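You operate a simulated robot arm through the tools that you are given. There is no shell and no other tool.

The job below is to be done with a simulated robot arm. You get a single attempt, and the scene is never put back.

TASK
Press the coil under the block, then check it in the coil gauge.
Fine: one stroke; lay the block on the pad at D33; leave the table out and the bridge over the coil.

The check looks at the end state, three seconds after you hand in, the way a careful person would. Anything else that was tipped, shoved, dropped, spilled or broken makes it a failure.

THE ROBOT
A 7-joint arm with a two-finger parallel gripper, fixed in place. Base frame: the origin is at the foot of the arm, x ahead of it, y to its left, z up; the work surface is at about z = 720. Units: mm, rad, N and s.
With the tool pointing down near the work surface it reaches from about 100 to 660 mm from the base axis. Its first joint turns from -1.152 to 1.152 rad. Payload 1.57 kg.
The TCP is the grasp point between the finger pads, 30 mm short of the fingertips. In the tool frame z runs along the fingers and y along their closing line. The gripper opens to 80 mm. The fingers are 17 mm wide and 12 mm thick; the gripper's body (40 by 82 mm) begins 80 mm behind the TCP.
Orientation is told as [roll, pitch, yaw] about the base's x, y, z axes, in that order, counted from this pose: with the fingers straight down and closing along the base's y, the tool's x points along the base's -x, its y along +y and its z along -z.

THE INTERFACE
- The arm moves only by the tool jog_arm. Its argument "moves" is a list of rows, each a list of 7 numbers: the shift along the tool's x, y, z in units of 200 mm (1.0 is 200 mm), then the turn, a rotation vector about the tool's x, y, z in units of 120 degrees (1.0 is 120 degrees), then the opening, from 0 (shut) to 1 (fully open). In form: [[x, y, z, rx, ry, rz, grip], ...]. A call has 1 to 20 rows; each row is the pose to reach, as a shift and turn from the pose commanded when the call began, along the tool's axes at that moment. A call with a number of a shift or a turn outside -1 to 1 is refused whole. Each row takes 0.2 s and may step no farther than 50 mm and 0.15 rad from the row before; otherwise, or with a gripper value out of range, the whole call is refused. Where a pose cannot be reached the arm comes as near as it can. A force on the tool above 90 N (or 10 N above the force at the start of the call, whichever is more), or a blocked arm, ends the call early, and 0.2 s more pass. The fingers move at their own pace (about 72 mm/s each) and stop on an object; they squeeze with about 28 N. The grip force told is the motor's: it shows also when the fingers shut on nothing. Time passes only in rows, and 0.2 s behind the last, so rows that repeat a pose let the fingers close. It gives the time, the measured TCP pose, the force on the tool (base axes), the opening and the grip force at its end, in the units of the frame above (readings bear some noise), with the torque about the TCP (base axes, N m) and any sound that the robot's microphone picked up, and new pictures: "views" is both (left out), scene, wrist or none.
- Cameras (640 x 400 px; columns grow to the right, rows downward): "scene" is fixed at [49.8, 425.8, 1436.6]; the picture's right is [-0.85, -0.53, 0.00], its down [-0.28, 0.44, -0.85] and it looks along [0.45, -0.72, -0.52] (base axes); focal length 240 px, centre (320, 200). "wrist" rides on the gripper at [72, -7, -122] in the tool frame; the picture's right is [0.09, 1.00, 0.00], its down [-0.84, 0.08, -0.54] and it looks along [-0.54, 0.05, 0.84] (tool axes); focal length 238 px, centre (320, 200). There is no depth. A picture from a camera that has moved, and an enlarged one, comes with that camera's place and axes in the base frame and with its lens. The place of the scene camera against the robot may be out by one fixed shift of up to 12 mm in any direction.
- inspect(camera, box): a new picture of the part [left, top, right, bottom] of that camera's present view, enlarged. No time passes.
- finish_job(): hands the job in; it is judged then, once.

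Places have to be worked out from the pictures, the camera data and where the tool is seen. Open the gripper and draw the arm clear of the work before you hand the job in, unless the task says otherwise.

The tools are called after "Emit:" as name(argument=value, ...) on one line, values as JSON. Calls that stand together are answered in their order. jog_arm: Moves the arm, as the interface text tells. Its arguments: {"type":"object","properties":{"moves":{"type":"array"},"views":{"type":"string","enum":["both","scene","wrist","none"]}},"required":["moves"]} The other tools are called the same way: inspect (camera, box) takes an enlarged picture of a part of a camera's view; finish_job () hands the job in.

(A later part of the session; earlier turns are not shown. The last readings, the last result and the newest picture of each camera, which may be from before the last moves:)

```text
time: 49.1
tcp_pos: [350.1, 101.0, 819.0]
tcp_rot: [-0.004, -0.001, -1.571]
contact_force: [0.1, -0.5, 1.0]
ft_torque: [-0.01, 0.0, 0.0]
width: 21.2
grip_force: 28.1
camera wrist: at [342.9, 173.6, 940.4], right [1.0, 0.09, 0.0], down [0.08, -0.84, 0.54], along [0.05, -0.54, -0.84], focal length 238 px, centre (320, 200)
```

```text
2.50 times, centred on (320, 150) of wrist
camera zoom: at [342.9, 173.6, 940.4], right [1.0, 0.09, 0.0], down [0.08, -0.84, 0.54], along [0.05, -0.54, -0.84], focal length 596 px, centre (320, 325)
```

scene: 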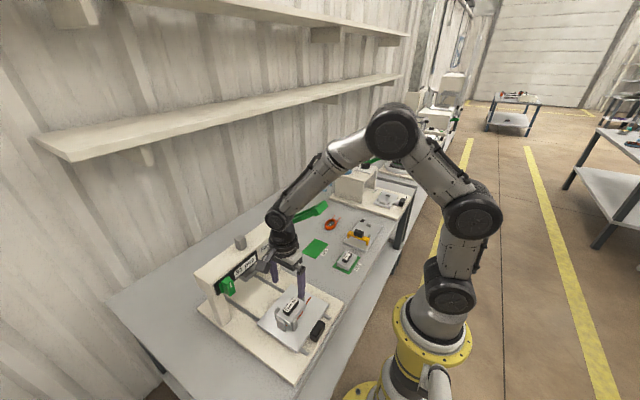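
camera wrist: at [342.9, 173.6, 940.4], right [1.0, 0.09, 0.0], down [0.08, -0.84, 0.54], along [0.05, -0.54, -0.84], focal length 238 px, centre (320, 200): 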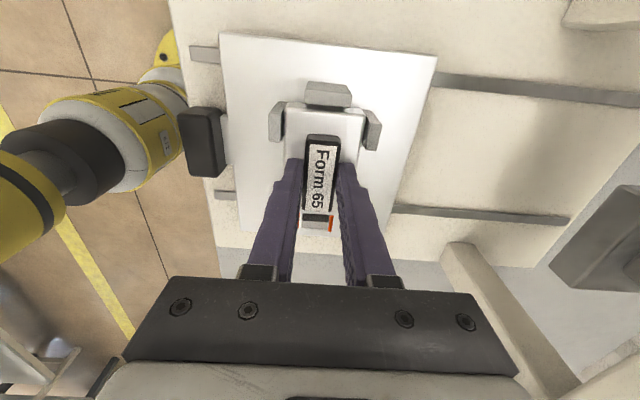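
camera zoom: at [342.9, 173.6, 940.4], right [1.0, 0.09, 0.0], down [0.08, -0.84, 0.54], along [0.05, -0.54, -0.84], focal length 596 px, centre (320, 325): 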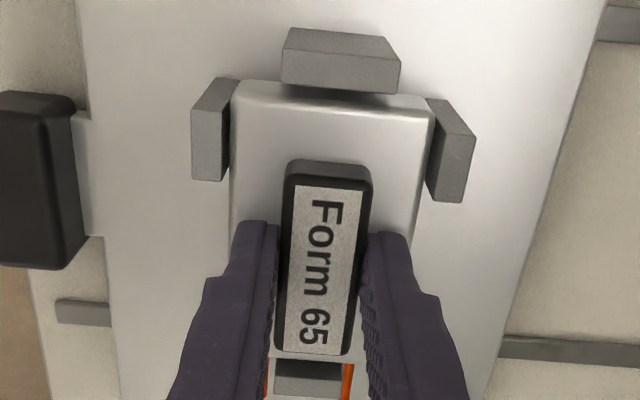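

The knob is held (21 mm width). I lift the block straight up slowly and check that the coil stays in the nest.

Emit:
jog_arm(moves=[[0, 0, -0.02, 0, 0, 0, 0.05], [0, 0, -0.05, 0, 0, 0, 0.05], [0, 0, -0.1, 0, 0, 0, 0.05], [0, 0, -0.17, 0, 0, 0, 0.05], [0, 0, -0.25, 0, 0, 0, 0.05], [0, 0, -0.35, 0, 0, 0, 0.05], [0, 0, -0.45, 0, 0, 0, 0.05], [0, 0, -0.45, 0, 0, 0, 0.05]], views="both")

```text
time: 51.0
tcp_pos: [347.8, 103.1, 910.1]
tcp_rot: [0.001, 0.002, -1.571]
contact_force: [-0.3, -0.5, -2.7]
ft_torque: [0.0, 0.0, 0.0]
width: 21.4
grip_force: 28.1
camera wrist: at [341.5, 175.5, 1031.1], right [1.0, 0.09, 0.0], down [0.08, -0.84, 0.54], along [0.05, -0.54, -0.84], focal length 238 px, centre (320, 200)
```

scene: 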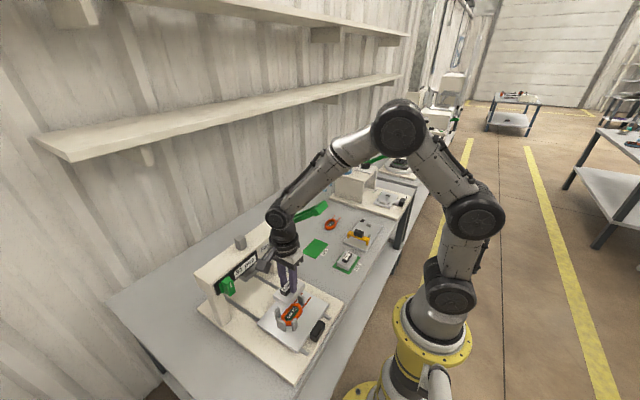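
wrist: 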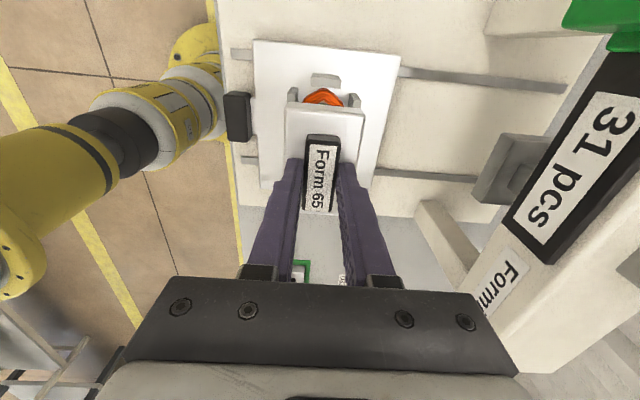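

Emit:
inspect(camera="scene", box=[245, 245, 345, 345])

Emit:
inspect(camera="wrist", box=[230, 30, 410, 220])

```text
4.00 times, centred on (295, 295) of scene
camera zoom: at [49.9, 425.8, 1436.6], right [-0.85, -0.53, 0.0], down [-0.28, 0.44, -0.85], along [0.45, -0.72, -0.52], focal length 959 px, centre (420, -180)
```

zoom: 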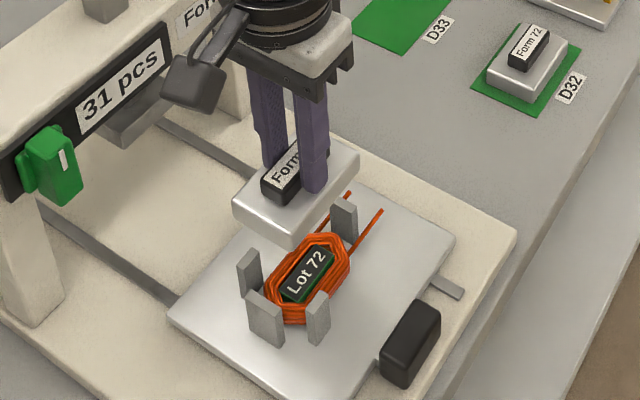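

```text
2.11 times, centred on (320, 125) of wrist
camera zoom: at [341.5, 175.5, 1031.1], right [1.0, 0.09, 0.0], down [0.08, -0.84, 0.54], along [0.05, -0.54, -0.84], focal length 502 px, centre (320, 358)
```

zoom: 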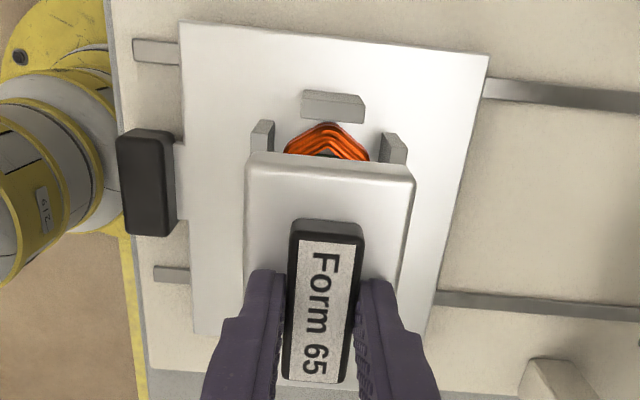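

The block is off and the pressed coil (Lot 72) stays in the nest. I carry the block back to x ≈ 255 to keep clear of the lever, then across toward -y.

Emit:
jog_arm(moves=[[0, -0.12, -0.04, 0, 0, 0, 0.05], [0, -0.29, -0.08, 0, 0, 0, 0.05], [0, -0.45, -0.1, 0, 0, 0, 0.05], [-0.12, -0.465, -0.1, 0, 0, 0, 0.05], [-0.3, -0.465, -0.1, 0, 0, 0, 0.05], [-0.48, -0.465, -0.1, 0, 0, 0, 0.05], [-0.66, -0.465, -0.1, 0, 0, 0, 0.05], [-0.8, -0.465, -0.1, 0, 0, 0, 0.05]], views="both")

```text
time: 52.8
tcp_pos: [257.4, -58.3, 931.6]
tcp_rot: [0.001, 0.0, -1.568]
contact_force: [-0.4, -0.4, -2.7]
ft_torque: [-0.01, -0.01, 0.0]
width: 21.6
grip_force: 28.0
camera wrist: at [250.5, 14.7, 1052.6], right [1.0, 0.09, 0.0], down [0.08, -0.84, 0.54], along [0.05, -0.54, -0.84], focal length 238 px, centre (320, 200)
```

scene: 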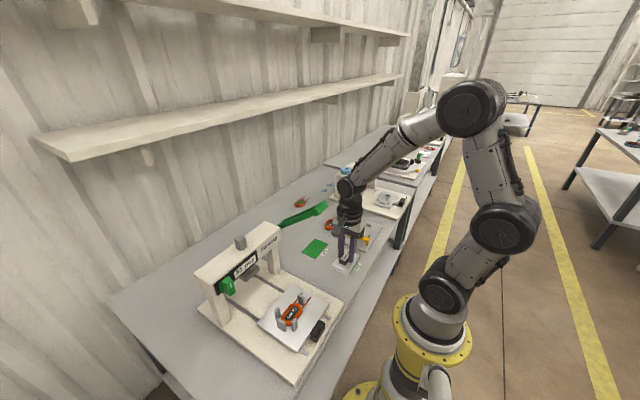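
wrist: 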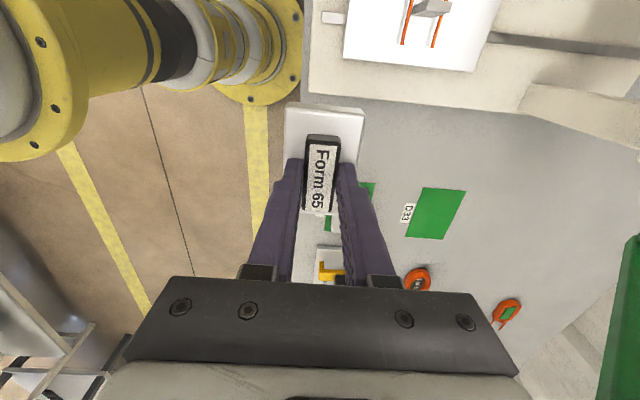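

Good so far; the lever is to the right and clear. I continue to y ≈ -214 at x ≈ 255.

Emit:
jog_arm(moves=[[-0.14, 0, 0, 0, 0, 0, 0.05], [-0.31, 0, 0, 0, 0, 0, 0.05], [-0.48, 0, 0, 0, 0, 0, 0.05], [-0.65, 0, 0, 0, 0, 0, 0.05], [-0.785, 0, 0, 0, 0, 0, 0.05], [-0.785, 0, 0, 0, 0, 0, 0.05]], views="both")

```text
time: 54.1
tcp_pos: [253.3, -215.8, 927.7]
tcp_rot: [-0.001, 0.002, -1.568]
contact_force: [-0.6, 0.3, -2.9]
ft_torque: [0.0, 0.02, -0.03]
width: 21.4
grip_force: 28.2
camera wrist: at [247.4, -143.0, 1049.0], right [1.0, 0.09, 0.0], down [0.08, -0.84, 0.54], along [0.05, -0.54, -0.84], focal length 238 px, centre (320, 200)
```

scene: 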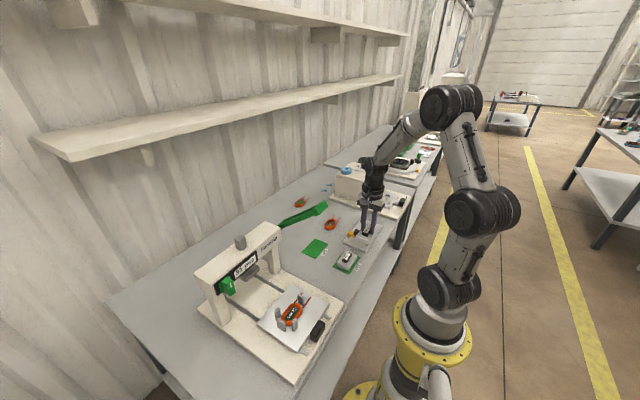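
wrist: 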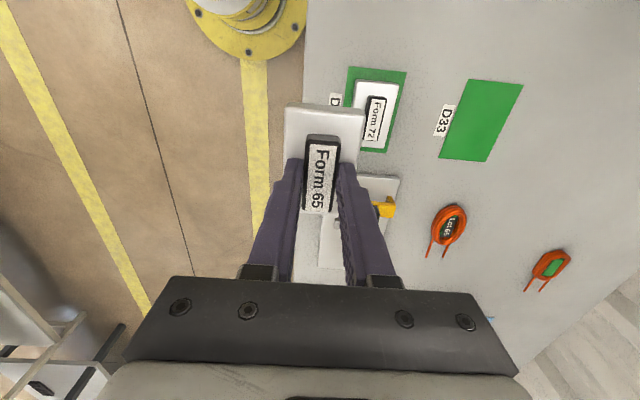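

Block is level and clear. Now I move +x toward the D33 pad at safe height.

Emit:
jog_arm(moves=[[0, 0.12, 0, 0, 0, 0, 0.05], [0, 0.29, 0.02, 0, 0, 0, 0.05], [0, 0.46, 0.04, 0, 0, 0, 0.05], [0, 0.63, 0.06, 0, 0, 0, 0.05], [0, 0.8, 0.08, 0, 0, 0, 0.05], [0, 0.95, 0.1, 0, 0, 0, 0.05], [0, 1.0, 0.1, 0, 0, 0, 0.05], [0, 1.0, 0.1, 0, 0, 0, 0.05]], views="both")

```text
time: 56.0
tcp_pos: [457.1, -215.3, 908.9]
tcp_rot: [0.0, 0.003, -1.57]
contact_force: [0.1, 0.3, -2.5]
ft_torque: [0.04, 0.03, 0.02]
width: 21.5
grip_force: 28.0
camera wrist: at [449.9, -142.9, 1030.2], right [1.0, 0.09, 0.0], down [0.08, -0.84, 0.54], along [0.05, -0.54, -0.84], focal length 238 px, centre (320, 200)
```

scene: 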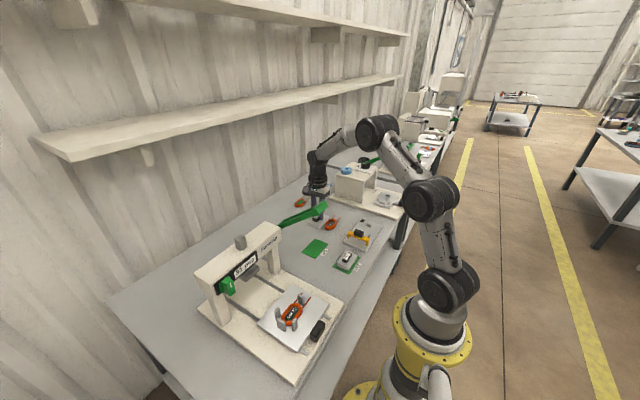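
wrist: 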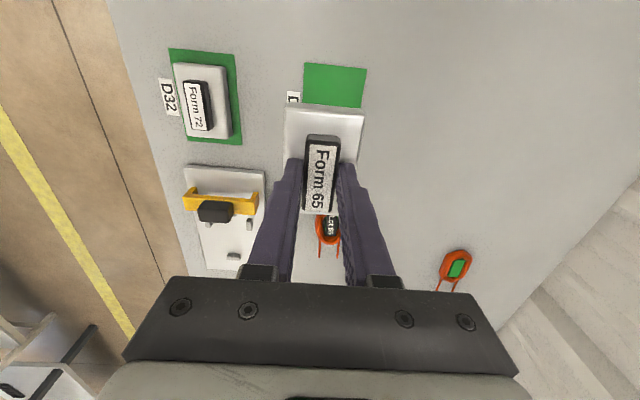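

The pad spans about x 434–507, y -264 to -160, so its centre is near (470, -212). I shift +13 mm in x and +2 mm in y, and lower partway, watching clearance to the lever.

Emit:
jog_arm(moves=[[0.01, 0.065, 0, 0, 0, 0, 0.05], [0.01, 0.065, 0.1, 0, 0, 0, 0.05], [0.01, 0.065, 0.25, 0, 0, 0, 0.05], [0.01, 0.065, 0.35, 0, 0, 0, 0.05], [0.01, 0.065, 0.35, 0, 0, 0, 0.05]], views="both")

Emit:
inspect(camera="scene", box=[260, 130, 420, 270])

Emit:
inspect(camera="wrist", box=[250, 0, 410, 190])

```text
time: 57.1
tcp_pos: [471.0, -213.5, 842.7]
tcp_rot: [0.0, 0.002, -1.571]
contact_force: [0.5, -1.0, -2.6]
ft_torque: [-0.01, 0.03, 0.01]
width: 21.5
grip_force: 27.6
camera wrist: at [464.1, -140.8, 963.8], right [1.0, 0.09, 0.0], down [0.08, -0.84, 0.54], along [0.05, -0.54, -0.84], focal length 238 px, centre (320, 200)
```

scene: 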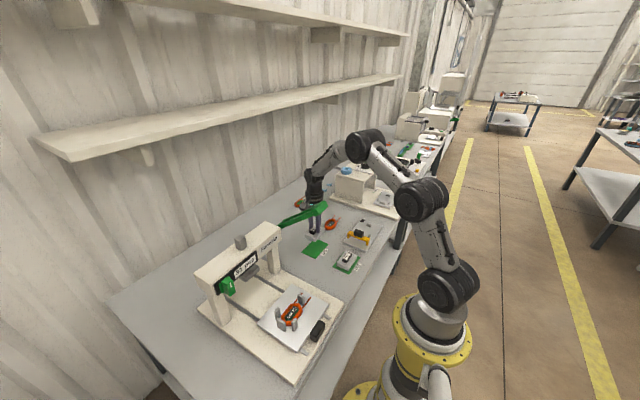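
wrist: 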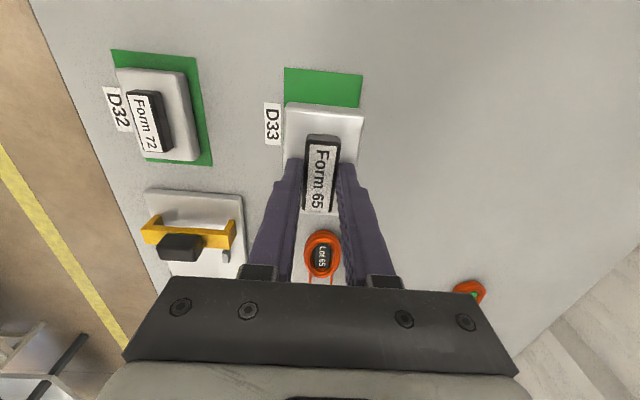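

```text
2.86 times, centred on (340, 200) of scene
camera zoom: at [49.9, 425.8, 1436.6], right [-0.85, -0.53, 0.0], down [-0.28, 0.44, -0.85], along [0.45, -0.72, -0.52], focal length 685 px, centre (263, 200)
```

zoom: 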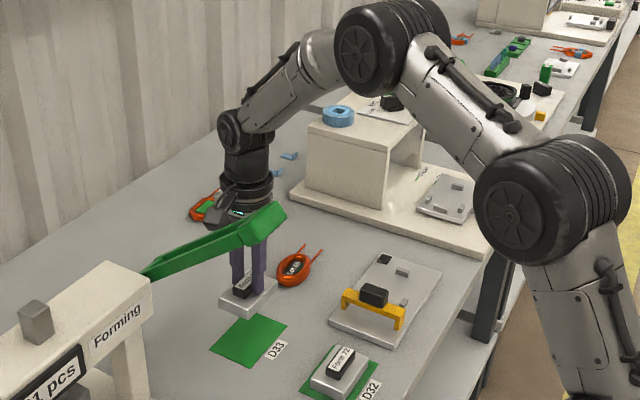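

```text
2.11 times, centred on (330, 95) of wrist
camera zoom: at [464.1, -140.8, 963.8], right [1.0, 0.09, 0.0], down [0.08, -0.84, 0.54], along [0.05, -0.54, -0.84], focal length 502 px, centre (299, 421)
```

zoom: 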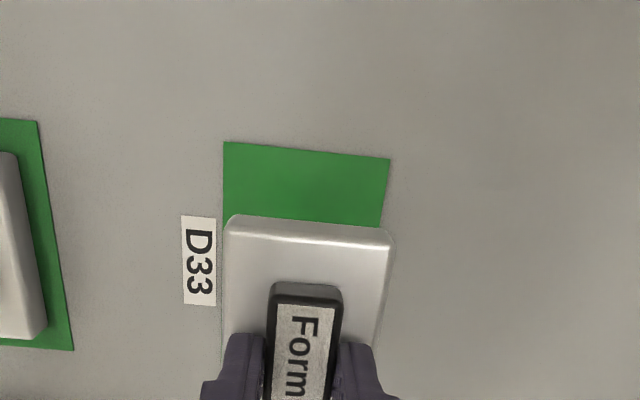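

The block lines up with the pad (pad centre x ≈ 469, y ≈ -211). I continue down toward the expected contact near TCP z ≈ 770, slowly at the end.

Emit:
jog_arm(moves=[[0.007, -0.003, 0.1, 0, 0, 0, 0.05], [0.007, -0.003, 0.2, 0, 0, 0, 0.05], [0.007, -0.003, 0.28, 0, 0, 0, 0.05], [0.007, -0.003, 0.31, 0, 0, 0, 0.05], [0.007, -0.003, 0.325, 0, 0, 0, 0.05], [0.007, -0.003, 0.325, 0, 0, 0, 0.05]], views="both")

Emit:
inspect(camera="scene", box=[280, 190, 360, 260])

Emit:
inspect(camera="wrist", box=[250, 50, 410, 220])

```text
time: 58.5
tcp_pos: [468.5, -212.7, 774.5]
tcp_rot: [0.0, 0.001, -1.571]
contact_force: [-0.1, 0.3, -1.6]
ft_torque: [0.0, 0.01, 0.01]
width: 21.3
grip_force: 28.2
camera wrist: at [461.6, -139.8, 896.0], right [1.0, 0.09, 0.0], down [0.08, -0.84, 0.54], along [0.05, -0.54, -0.84], focal length 238 px, centre (320, 200)
```

scene: 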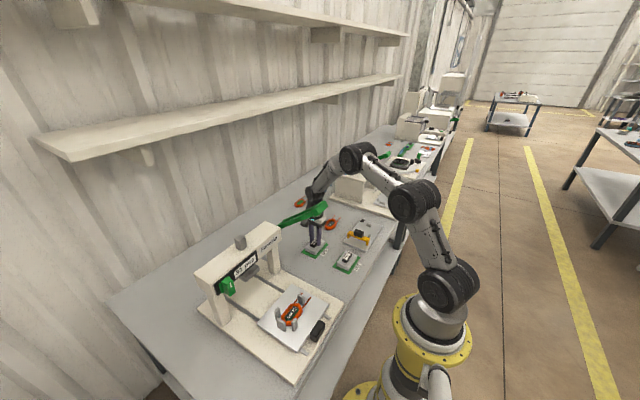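
wrist: 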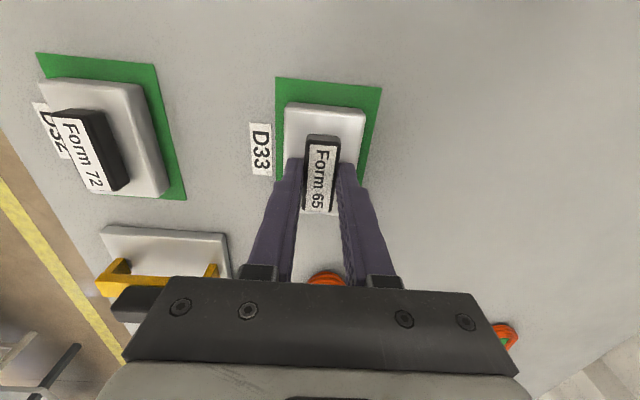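

```text
5.71 times, centred on (320, 225) of scene
camera zoom: at [49.9, 425.8, 1436.6], right [-0.85, -0.53, 0.0], down [-0.28, 0.44, -0.85], along [0.45, -0.72, -0.52], focal length 1370 px, centre (320, 57)
```

zoom: 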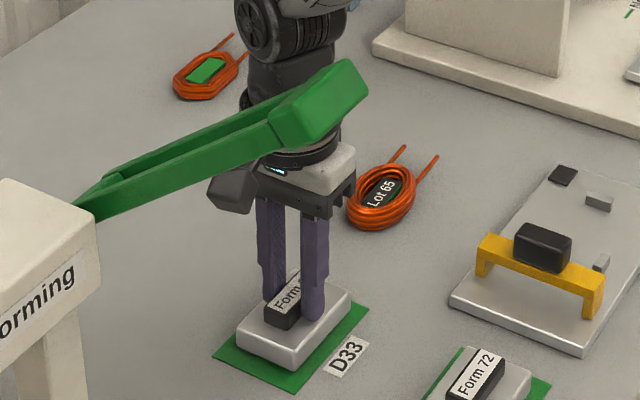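

```text
2.35 times, centred on (330, 135) of wrist
camera zoom: at [461.6, -139.8, 896.0], right [1.0, 0.09, 0.0], down [0.08, -0.84, 0.54], along [0.05, -0.54, -0.84], focal length 561 px, centre (296, 353)
```

zoom: 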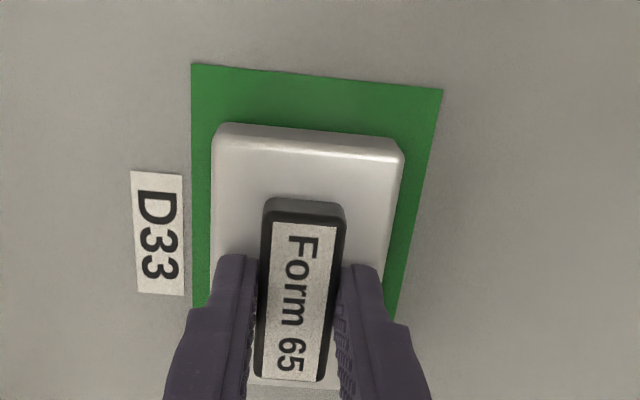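

The block hovers just above the pad and is slightly off-centre. I shift +2 mm in x and +1.5 mm in y, then lower in small steps to feel contact.

Emit:
jog_arm(moves=[[0.0075, 0.01, -0.005, 0, 0, 0, 0.05], [0.0075, 0.01, 0.005, 0, 0, 0, 0.05], [0.0075, 0.01, 0.015, 0, 0, 0, 0.05], [0.0075, 0.01, 0.015, 0, 0, 0, 0.05]], views="none")

```text
time: 59.5
tcp_pos: [470.4, -211.0, 772.9]
tcp_rot: [0.001, 0.002, -1.571]
contact_force: [-0.5, -0.1, -1.7]
ft_torque: [-0.01, 0.0, -0.01]
width: 21.6
grip_force: 28.1
```

Emit:
jog_arm(moves=[[0, 0, 0.01, 0, 0, 0, 0.05], [0, 0, 0.02, 0, 0, 0, 0.05], [0, 0, 0.02, 0, 0, 0, 0.05]], views="wrist")

```text
time: 60.4
tcp_pos: [471.5, -210.7, 770.0]
tcp_rot: [0.001, 0.001, -1.572]
contact_force: [-7.7, 3.7, 17.8]
ft_torque: [0.11, 0.42, -0.04]
width: 21.8
grip_force: 28.4
camera wrist: at [463.6, -138.3, 891.0], right [1.0, 0.09, 0.0], down [0.08, -0.84, 0.54], along [0.05, -0.54, -0.84], focal length 238 px, centre (320, 200)
```

wrist: 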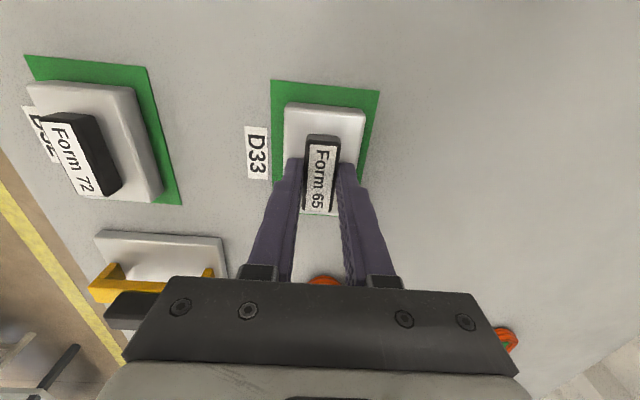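

Contact with the pad (18 N). I ease up 1 mm, open the fingers, and rise.

Emit:
jog_arm(moves=[[0, 0, -0.006, 0, 0, 0, 0.05], [0, 0, -0.006, 0, 0, 0, 0.5], [0, 0, -0.006, 0, 0, 0, 0.6], [0, 0, -0.006, 0, 0, 0, 0.6], [0, 0, -0.05, 0, 0, 0, 0.6], [0, 0, -0.2, 0, 0, 0, 0.6], [0, 0, -0.4, 0, 0, 0, 0.6], [0, 0, -0.6, 0, 0, 0, 0.6], [0, 0, -0.75, 0, 0, 0, 0.6]], views="both")

Emit:
inspect(camera="scene", box=[280, 190, 390, 280])

Emit:
inspect(camera="wrist", box=[140, 20, 400, 260])

```text
time: 62.4
tcp_pos: [472.2, -212.4, 917.9]
tcp_rot: [0.001, 0.002, -1.571]
contact_force: [-0.6, 0.4, 0.3]
ft_torque: [-0.02, -0.03, -0.01]
width: 47.8
grip_force: 0.0
camera wrist: at [465.2, -139.4, 1038.4], right [1.0, 0.09, 0.0], down [0.08, -0.84, 0.54], along [0.05, -0.54, -0.84], focal length 238 px, centre (320, 200)
```

scene: 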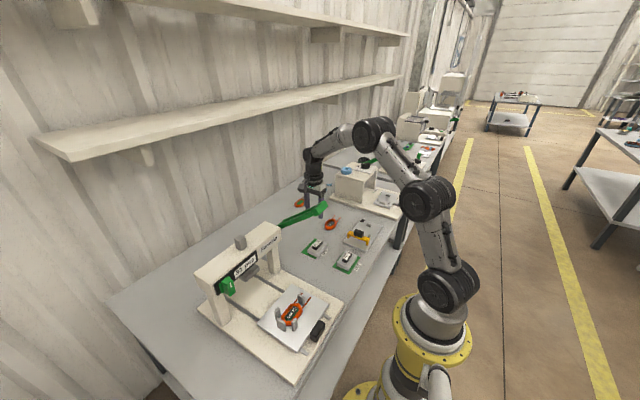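
wrist: 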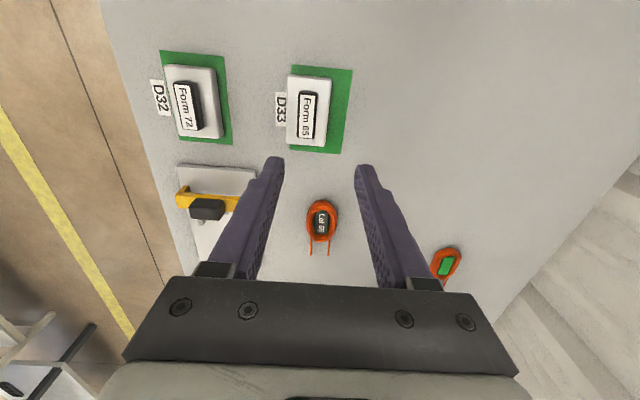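

```text
4.44 times, centred on (335, 235) of scene
camera zoom: at [49.8, 425.8, 1436.6], right [-0.85, -0.53, 0.0], down [-0.28, 0.44, -0.85], along [0.45, -0.72, -0.52], focal length 1065 px, centre (253, 44)
```

zoom: 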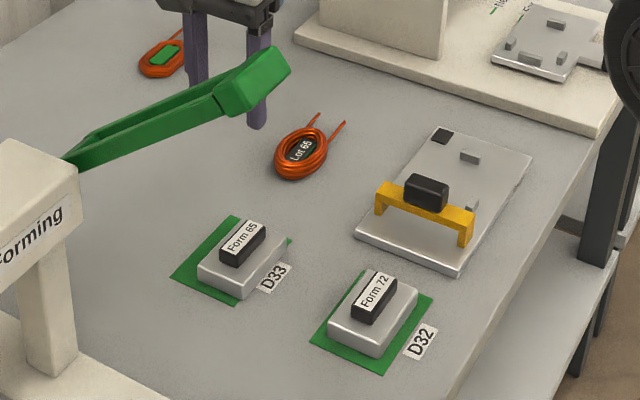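

```text
1.67 times, centred on (270, 140) of wrist
camera zoom: at [465.2, -139.4, 1038.4], right [1.0, 0.09, 0.0], down [0.08, -0.84, 0.54], along [0.05, -0.54, -0.84], focal length 397 px, centre (403, 300)
```

zoom: 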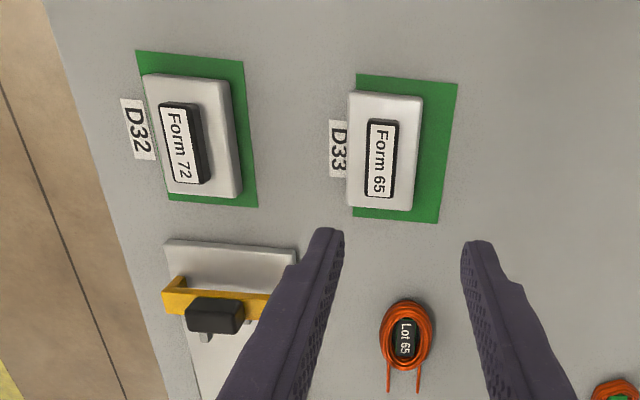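

The block got dragged about 14 mm in -x as the fingers opened, so it now overhangs the pad edge (block centre ≈ (456, -209) against pad centre ≈ (470, -212)). I'll regrasp the knob with the tips a few mm above the block top and place it again.

Emit:
jog_arm(moves=[[0.02, -0.085, 0.1, 0, 0, 0, 0.6], [0.02, -0.085, 0.3, 0, 0, 0, 0.6], [0.02, -0.085, 0.5, 0, 0, 0, 0.6], [0.02, -0.085, 0.64, 0, 0, 0, 0.6], [0.02, -0.085, 0.64, 0, 0, 0, 0.6]], views="wrist")

Emit:
inspect(camera="wrist", box=[240, 60, 400, 230])

```text
time: 63.5
tcp_pos: [453.9, -208.4, 789.7]
tcp_rot: [0.0, -0.001, -1.57]
contact_force: [0.3, -0.3, 0.0]
ft_torque: [0.02, -0.01, -0.02]
width: 47.9
grip_force: 0.1
camera wrist: at [446.9, -135.0, 910.9], right [1.0, 0.09, 0.0], down [0.08, -0.84, 0.54], along [0.05, -0.54, -0.84], focal length 238 px, centre (320, 200)
```

wrist: 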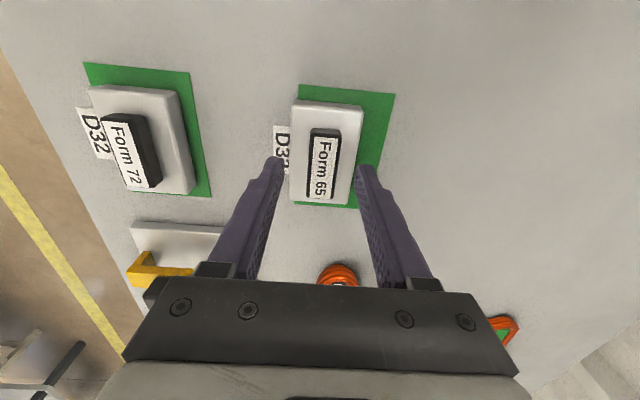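

```text
2.35 times, centred on (320, 145) of wrist
camera zoom: at [446.9, -135.0, 910.9], right [1.0, 0.09, 0.0], down [0.08, -0.84, 0.54], along [0.05, -0.54, -0.84], focal length 561 px, centre (320, 329)
```

zoom: 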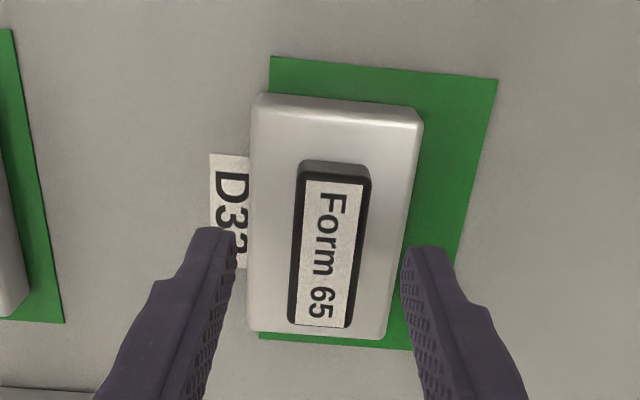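

Emit:
jog_arm(moves=[[-0.01, 0.0125, 0.03, 0, 0, 0, 0.6], [-0.01, 0.0125, 0.06, 0, 0, 0, 0.6], [-0.01, 0.0125, 0.08, 0, 0, 0, 0.6], [-0.01, 0.0125, 0.08, 0, 0, 0, 0.6]], views="wrist")

Emit:
inspect(camera="wrist", box=[240, 60, 400, 230])

```text
time: 64.5
tcp_pos: [455.6, -207.2, 772.2]
tcp_rot: [0.0, 0.001, -1.571]
contact_force: [-0.7, 0.7, 0.8]
ft_torque: [-0.01, 0.01, 0.0]
width: 48.0
grip_force: 0.0
camera wrist: at [448.5, -135.8, 894.0], right [1.0, 0.09, 0.0], down [0.08, -0.84, 0.54], along [0.05, -0.54, -0.84], focal length 238 px, centre (320, 200)
```

wrist: 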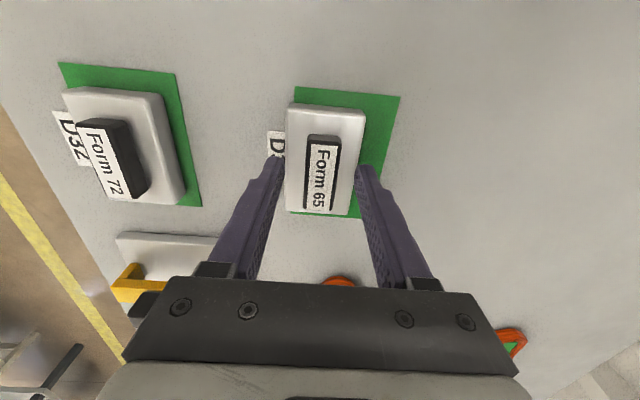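

```text
2.35 times, centred on (320, 145) of wrist
camera zoom: at [448.5, -135.8, 894.0], right [1.0, 0.09, 0.0], down [0.08, -0.84, 0.54], along [0.05, -0.54, -0.84], focal length 561 px, centre (320, 329)
```

zoom: 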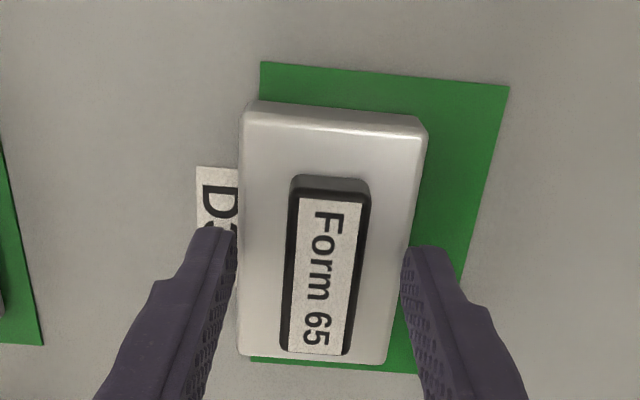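

The fingers straddle the knob without contact. Closing, then lifting slightly.

Emit:
jog_arm(moves=[[0, 0, 0, 0, 0, 0, 0.4], [0, 0, 0, 0, 0, 0, 0.2], [0, 0, 0, 0, 0, 0, 0.05], [0, 0, 0, 0, 0, 0, 0.05], [0, 0, -0.02, 0, 0, 0, 0.05], [0, 0, -0.07, 0, 0, 0, 0.05], [0, 0, -0.1, 0, 0, 0, 0.05], [0, 0, -0.1, 0, 0, 0, 0.05]], views="wrist")

Emit:
inspect(camera="wrist", box=[240, 60, 400, 230])

```text
time: 66.3
tcp_pos: [454.8, -207.9, 793.6]
tcp_rot: [0.0, 0.003, -1.57]
contact_force: [0.0, 0.0, -2.3]
ft_torque: [0.0, 0.0, 0.03]
width: 21.6
grip_force: 28.1
camera wrist: at [448.0, -136.2, 914.6], right [1.0, 0.09, 0.0], down [0.08, -0.84, 0.54], along [0.05, -0.54, -0.84], focal length 238 px, centre (320, 200)
```

wrist: 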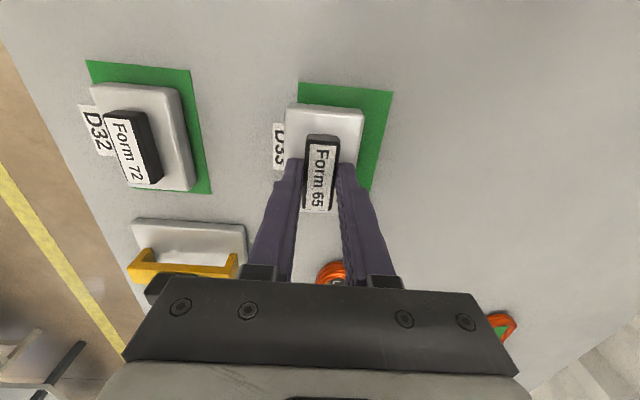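

```text
2.35 times, centred on (320, 145) of wrist
camera zoom: at [448.0, -136.2, 914.6], right [1.0, 0.09, 0.0], down [0.08, -0.84, 0.54], along [0.05, -0.54, -0.84], focal length 561 px, centre (320, 329)
```

zoom: 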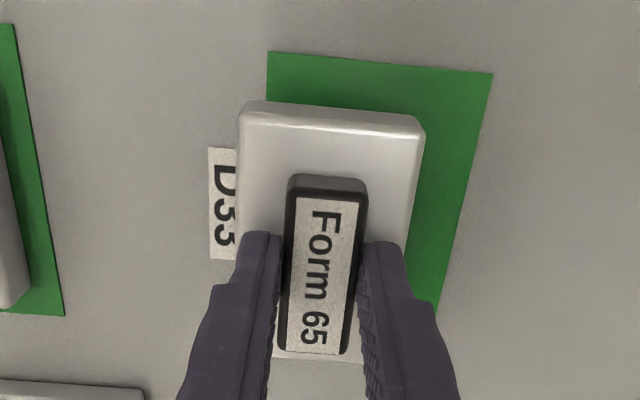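

Lifted cleanly; pad centre computes to about (469.5, -211). I shift +14.5 mm in x and -3.5 mm in y, then lower by just under the 20 mm I lifted.

Emit:
jog_arm(moves=[[-0.009, 0.036, 0, 0, 0, 0, 0.05], [-0.0175, 0.0725, 0, 0, 0, 0, 0.05], [-0.0175, 0.0725, 0.05, 0, 0, 0, 0.05], [-0.0175, 0.0725, 0.08, 0, 0, 0, 0.05], [-0.0175, 0.0725, 0.092, 0, 0, 0, 0.05], [-0.0175, 0.0725, 0.092, 0, 0, 0, 0.05]], views="wrist")

Emit:
inspect(camera="wrist", box=[240, 60, 400, 230])

```text
time: 67.8
tcp_pos: [472.4, -212.6, 773.7]
tcp_rot: [-0.001, 0.003, -1.57]
contact_force: [0.2, -0.7, -3.1]
ft_torque: [0.01, 0.05, 0.0]
width: 21.5
grip_force: 28.2
camera wrist: at [464.7, -139.0, 896.6], right [1.0, 0.09, 0.0], down [0.08, -0.84, 0.54], along [0.05, -0.54, -0.84], focal length 238 px, centre (320, 200)
```

wrist: 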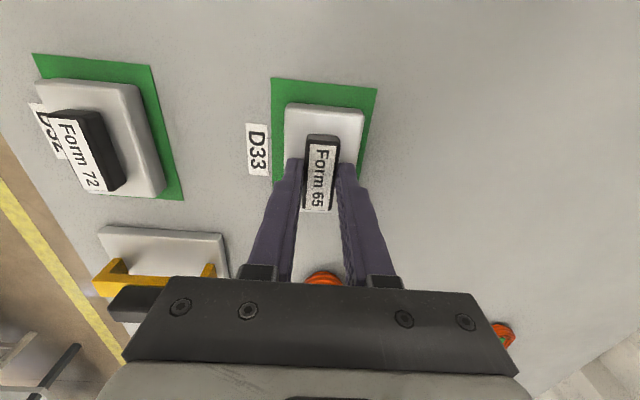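

```text
2.35 times, centred on (320, 145) of wrist
camera zoom: at [464.7, -139.0, 896.6], right [1.0, 0.09, 0.0], down [0.08, -0.84, 0.54], along [0.05, -0.54, -0.84], focal length 561 px, centre (320, 329)
```

zoom: 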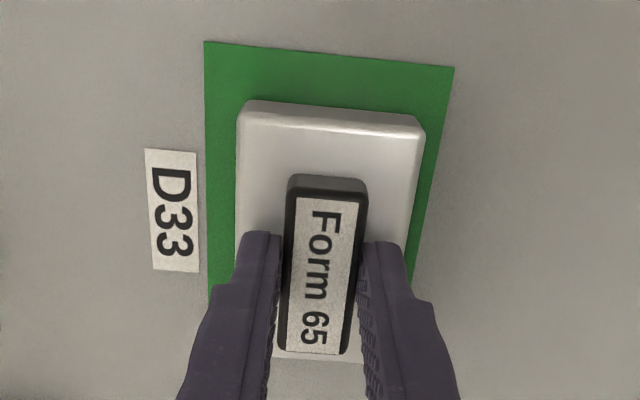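

Nearly centred and about 1.5 mm above the pad. I lower the last bit and open the fingers slowly.

Emit:
jog_arm(moves=[[0.007, 0, 0.004, 0, 0, 0, 0.05], [0.007, 0, 0.008, 0, 0, 0, 0.05], [0.007, 0, 0.008, 0, 0, 0, 0.05]], views="none")

```text
time: 68.5
tcp_pos: [470.9, -210.3, 773.2]
tcp_rot: [0.0, 0.002, -1.57]
contact_force: [0.4, -0.1, -3.0]
ft_torque: [-0.02, -0.01, -0.01]
width: 21.5
grip_force: 28.3
```

Emit:
jog_arm(moves=[[0, 0, 0.004, 0, 0, 0, 0.05], [0, 0, 0.004, 0, 0, 0, 0.05]], views="none")

```text
time: 69.2
tcp_pos: [471.5, -210.9, 772.9]
tcp_rot: [0.002, 0.0, -1.57]
contact_force: [-2.9, 1.2, 4.3]
ft_torque: [0.1, 0.14, 0.02]
width: 21.5
grip_force: 28.0
```

Light contact now (about 7 N). Opening in small steps, then rising.

Emit:
jog_arm(moves=[[0, 0, 0, 0, 0, 0, 0.28], [0, 0, 0, 0, 0, 0, 0.3], [0, 0, -0.003, 0, 0, 0, 0.33], [0, 0, -0.005, 0, 0, 0, 0.38], [0, 0, -0.005, 0, 0, 0, 0.45], [0, 0, -0.005, 0, 0, 0, 0.5]], views="wrist")

Emit:
inspect(camera="wrist", box=[240, 60, 400, 230])

```text
time: 70.5
tcp_pos: [472.3, -210.1, 773.9]
tcp_rot: [0.001, 0.003, -1.571]
contact_force: [0.0, -0.8, 0.8]
ft_torque: [0.01, -0.03, 0.01]
width: 40.2
grip_force: 0.0
camera wrist: at [464.7, -138.1, 895.2], right [1.0, 0.09, 0.0], down [0.08, -0.84, 0.54], along [0.05, -0.54, -0.84], focal length 238 px, centre (320, 200)
```

wrist: 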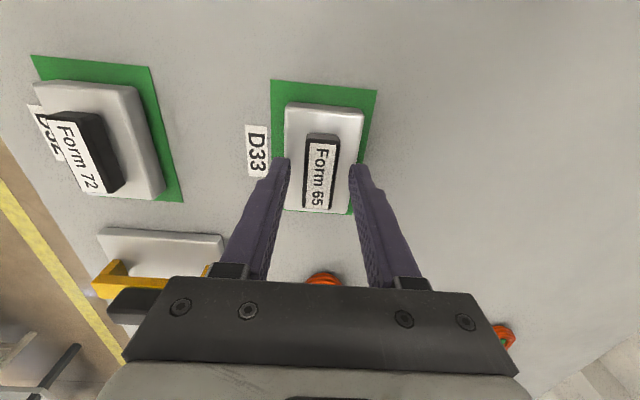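

```text
2.35 times, centred on (320, 145) of wrist
camera zoom: at [464.7, -138.1, 895.2], right [1.0, 0.09, 0.0], down [0.08, -0.84, 0.54], along [0.05, -0.54, -0.84], focal length 561 px, centre (320, 329)
```

zoom: 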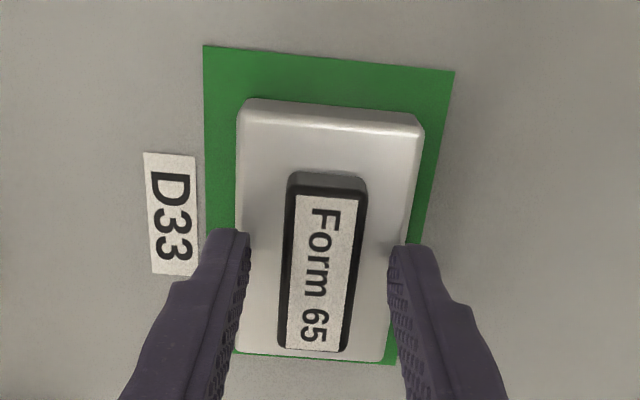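

The block is free and sits within the pad. I rise straight up and verify.

Emit:
jog_arm(moves=[[0, 0, -0.05, 0, 0, 0, 0.5], [0, 0, -0.2, 0, 0, 0, 0.5], [0, 0, -0.4, 0, 0, 0, 0.5], [0, 0, -0.6, 0, 0, 0, 0.6], [0, 0, -0.8, 0, 0, 0, 0.8], [0, 0, -0.8, 0, 0, 0, 1]], views="both")

Emit:
inspect(camera="wrist", box=[140, 20, 400, 260])

Emit:
inspect(camera="scene", box=[285, 210, 385, 290])

```text
time: 72.0
tcp_pos: [469.7, -209.6, 933.7]
tcp_rot: [0.0, 0.002, -1.572]
contact_force: [0.1, 0.6, 0.3]
ft_torque: [0.01, -0.03, -0.02]
width: 79.8
grip_force: 0.0
camera wrist: at [463.0, -137.9, 1055.1], right [1.0, 0.09, 0.0], down [0.08, -0.84, 0.54], along [0.05, -0.54, -0.84], focal length 238 px, centre (320, 200)
```

scene: 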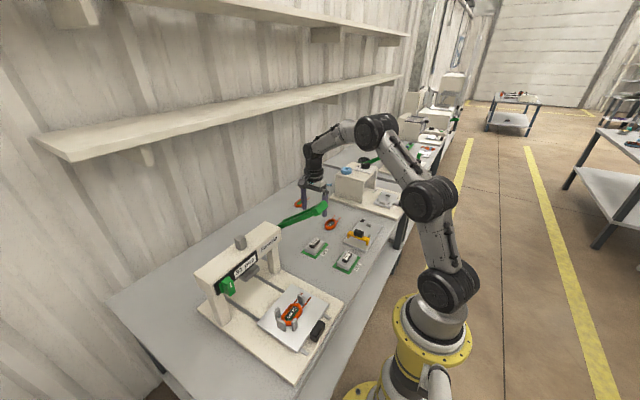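
wrist: 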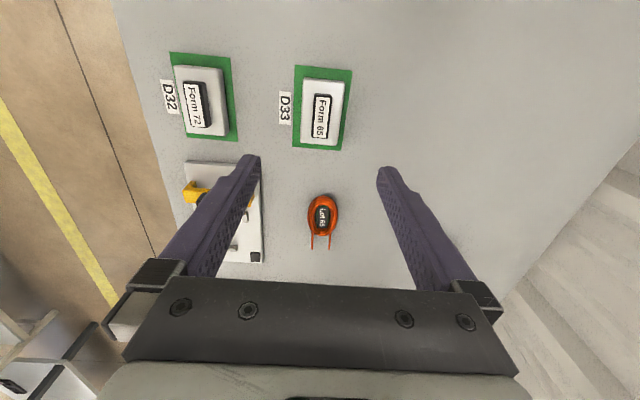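

```text
1.67 times, centred on (270, 140) of wrist
camera zoom: at [463.0, -137.9, 1055.1], right [1.0, 0.09, 0.0], down [0.08, -0.84, 0.54], along [0.05, -0.54, -0.84], focal length 397 px, centre (403, 300)
```

zoom: 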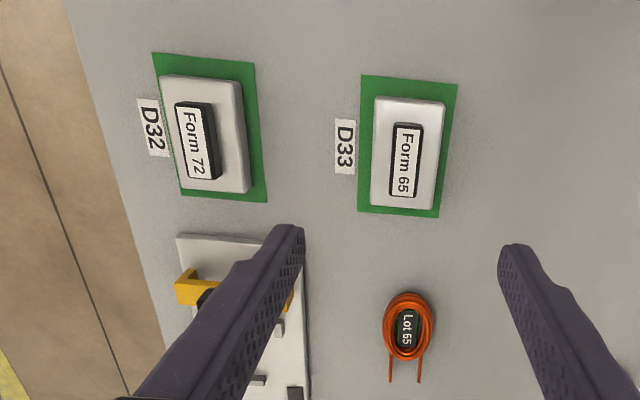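

```text
5.00 times, centred on (335, 250) of scene
camera zoom: at [49.8, 425.8, 1436.6], right [-0.85, -0.53, 0.0], down [-0.28, 0.44, -0.85], along [0.45, -0.72, -0.52], focal length 1198 px, centre (245, -50)
```

zoom: 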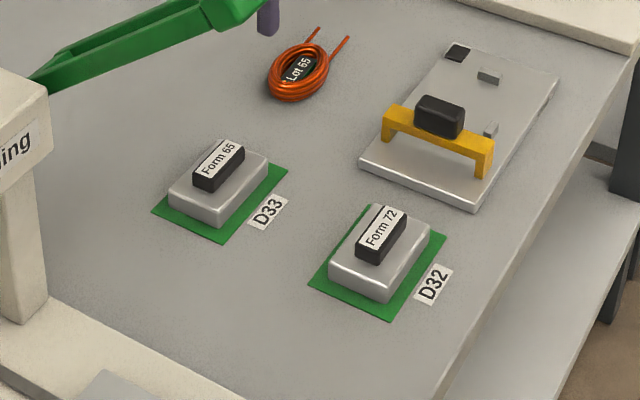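

The block is now properly on D33. I return to the press by the same route to fetch the coil.

Emit:
jog_arm(moves=[[0, -0.22, 0, 0, 0, 0, 1], [0, -0.44, 0, 0, 0, 0, 1], [0, -0.66, 0, 0, 0, 0, 1], [0, -0.88, 0, 0, 0, 0, 1], [0, -1.0, 0, 0, 0, 0, 1], [0.2, -1.0, 0, 0, 0, 0, 1], [0.42, -1.0, 0, 0, 0, 0, 1], [0.64, -1.0, 0, 0, 0, 0, 1], [0.86, -1.0, 0, 0, 0, 0, 1], [1.0, -1.0, 0, 0, 0, 0, 1]], views="none")

Emit:
jog_arm(moves=[[0.2, 0, 0, 0, 0, 0, 1], [0.42, 0, 0, 0, 0, 0, 1], [0.555, 0.05, 0, 0, 0, 0, 1], [0.555, 0.25, 0.08, 0, 0, 0, 1], [0.555, 0.4, 0.17, 0, 0, 0, 1], [0.555, 0.4, 0.17, 0, 0, 0, 1]], views="both")

Emit:
inspect(camera="wrist", box=[240, 40, 400, 200])

Emit:
inspect(camera="scene", box=[255, 275, 345, 345])

```text
time: 74.2
tcp_pos: [269.5, -11.8, 935.1]
tcp_rot: [0.0, 0.001, -1.57]
contact_force: [-0.7, 0.5, 0.4]
ft_torque: [0.03, 0.03, -0.01]
width: 79.9
grip_force: 0.0
```

```text
time: 75.5
tcp_pos: [353.6, 101.7, 898.7]
tcp_rot: [0.001, 0.002, -1.57]
contact_force: [-0.5, 0.1, 0.3]
ft_torque: [-0.01, -0.02, 0.01]
width: 80.1
grip_force: 0.1
camera wrist: at [346.5, 173.7, 1019.3], right [1.0, 0.09, 0.0], down [0.08, -0.84, 0.54], along [0.05, -0.54, -0.84], focal length 238 px, centre (320, 200)
```

scene: 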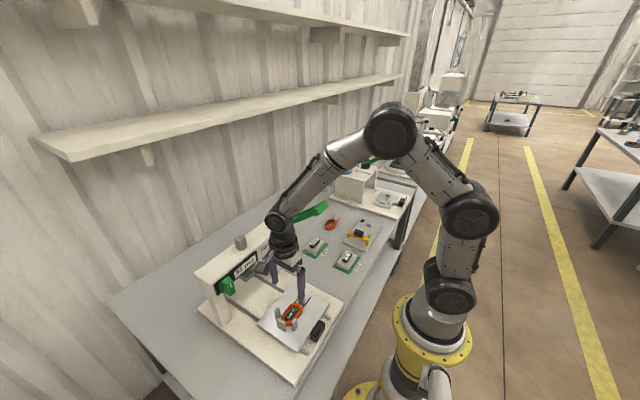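
wrist: 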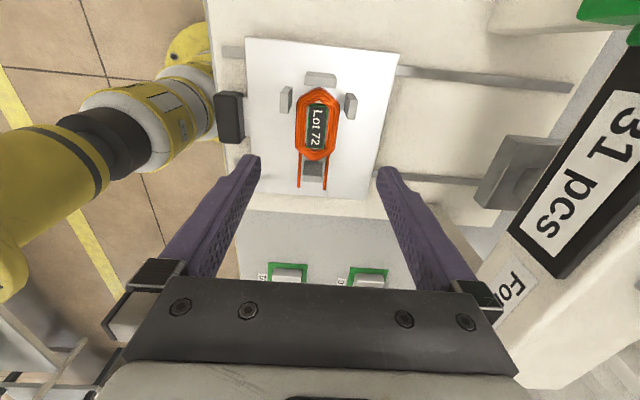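

```text
2.50 times, centred on (320, 120) of wrist
camera zoom: at [346.5, 173.7, 1019.3], right [1.0, 0.09, 0.0], down [0.08, -0.84, 0.54], along [0.05, -0.54, -0.84], focal length 596 px, centre (320, 400)
```

zoom: 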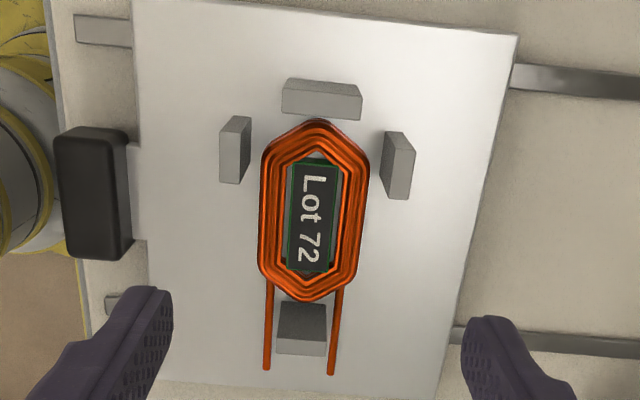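

```text
5.71 times, centred on (300, 310) of scene
camera zoom: at [49.8, 425.8, 1436.6], right [-0.85, -0.53, 0.0], down [-0.28, 0.44, -0.85], along [0.45, -0.72, -0.52], focal length 1370 px, centre (434, -429)
```

zoom: 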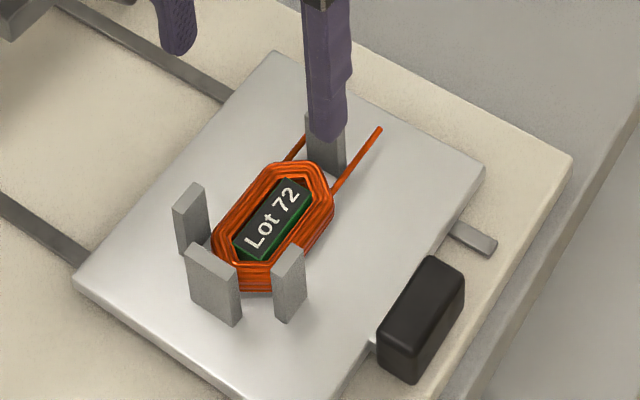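

The pressed hexagonal coil (about 46 × 75 mm) is centred near (350, 104). The x-side posts begin at y ≈ 117, so fingers at y ≈ 100 will be clear. I move down beside it with the fingers open.

Emit:
jog_arm(moves=[[-0.0075, -0.016, 0.1, 0, 0, 0, 1], [-0.0075, -0.016, 0.3, 0, 0, 0, 1], [-0.0075, -0.016, 0.45, 0, 0, 0, 0.85], [-0.0075, -0.016, 0.4935, 0, 0, 0, 0.85], [-0.0075, -0.016, 0.4935, 0, 0, 0, 0.85]], views="wrist")

Emit:
inspect(camera="wrist", box=[240, 60, 400, 230])

```text
time: 76.8
tcp_pos: [348.8, 96.7, 800.2]
tcp_rot: [0.0, 0.002, -1.572]
contact_force: [0.0, -0.2, 0.0]
ft_torque: [0.0, -0.01, -0.01]
width: 67.9
grip_force: 0.1
camera wrist: at [341.6, 170.8, 921.0], right [1.0, 0.09, 0.0], down [0.08, -0.84, 0.54], along [0.05, -0.54, -0.84], focal length 238 px, centre (320, 200)
```

wrist: 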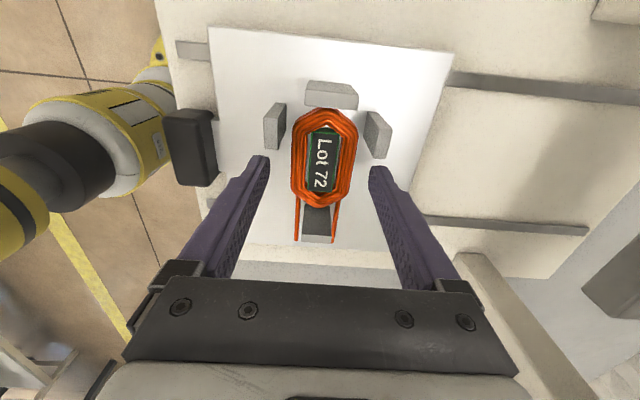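

```text
2.35 times, centred on (320, 145) of wrist
camera zoom: at [341.6, 170.8, 921.0], right [1.0, 0.09, 0.0], down [0.08, -0.84, 0.54], along [0.05, -0.54, -0.84], focal length 561 px, centre (320, 329)
```

zoom: 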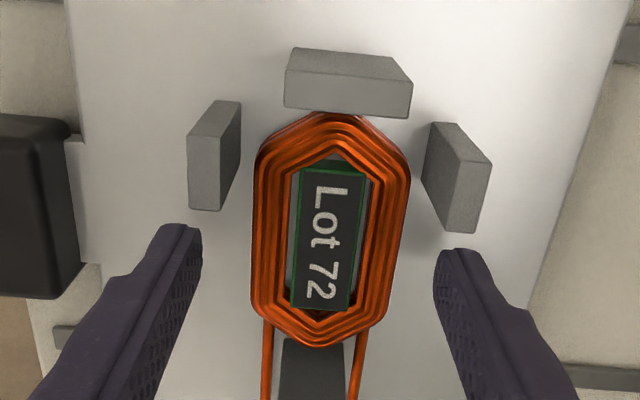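

Emit:
jog_arm(moves=[[0, 0.015, 0.02, 0, 0, 0, 0.85], [0, 0.015, 0.05, 0, 0, 0, 0.85], [0, 0.015, 0.075, 0, 0, 0, 0.85], [0, 0.015, 0.075, 0, 0, 0, 0.85]], views="wrist")

Emit:
inspect(camera="wrist", box=[240, 60, 400, 230])

```text
time: 77.8
tcp_pos: [349.3, 98.1, 786.3]
tcp_rot: [0.0, 0.002, -1.572]
contact_force: [-0.5, 0.7, -0.2]
ft_torque: [0.01, -0.01, 0.0]
width: 67.9
grip_force: 0.1
camera wrist: at [342.9, 170.8, 906.9], right [1.0, 0.09, 0.0], down [0.08, -0.84, 0.54], along [0.05, -0.54, -0.84], focal length 238 px, centre (320, 200)
```

wrist: 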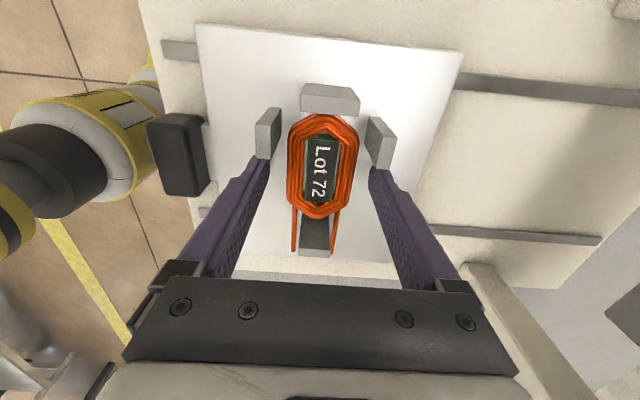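

```text
2.35 times, centred on (320, 145) of wrist
camera zoom: at [342.9, 170.8, 906.9], right [1.0, 0.09, 0.0], down [0.08, -0.84, 0.54], along [0.05, -0.54, -0.84], focal length 561 px, centre (320, 329)
```

zoom: 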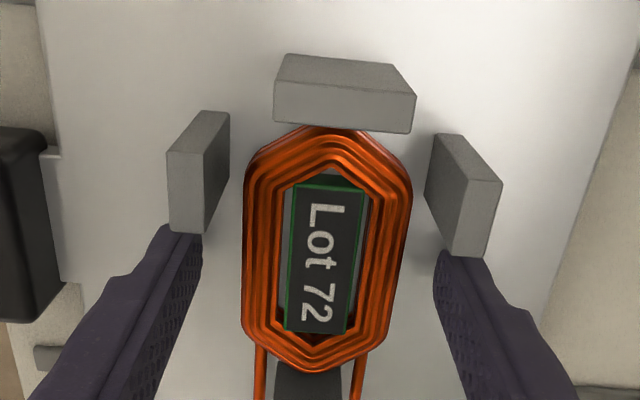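

Emit:
jog_arm(moves=[[0, 0.01, 0.01, 0, 0, 0, 0.85], [0, 0.01, 0.02, 0, 0, 0, 0.85], [0, 0.01, 0.02, 0, 0, 0, 0.85]], views="none")

```text
time: 78.5
tcp_pos: [353.5, 97.7, 783.0]
tcp_rot: [0.002, 0.003, -1.569]
contact_force: [-1.0, -4.4, 9.9]
ft_torque: [-0.18, 0.36, 0.16]
width: 69.2
grip_force: 0.2
```

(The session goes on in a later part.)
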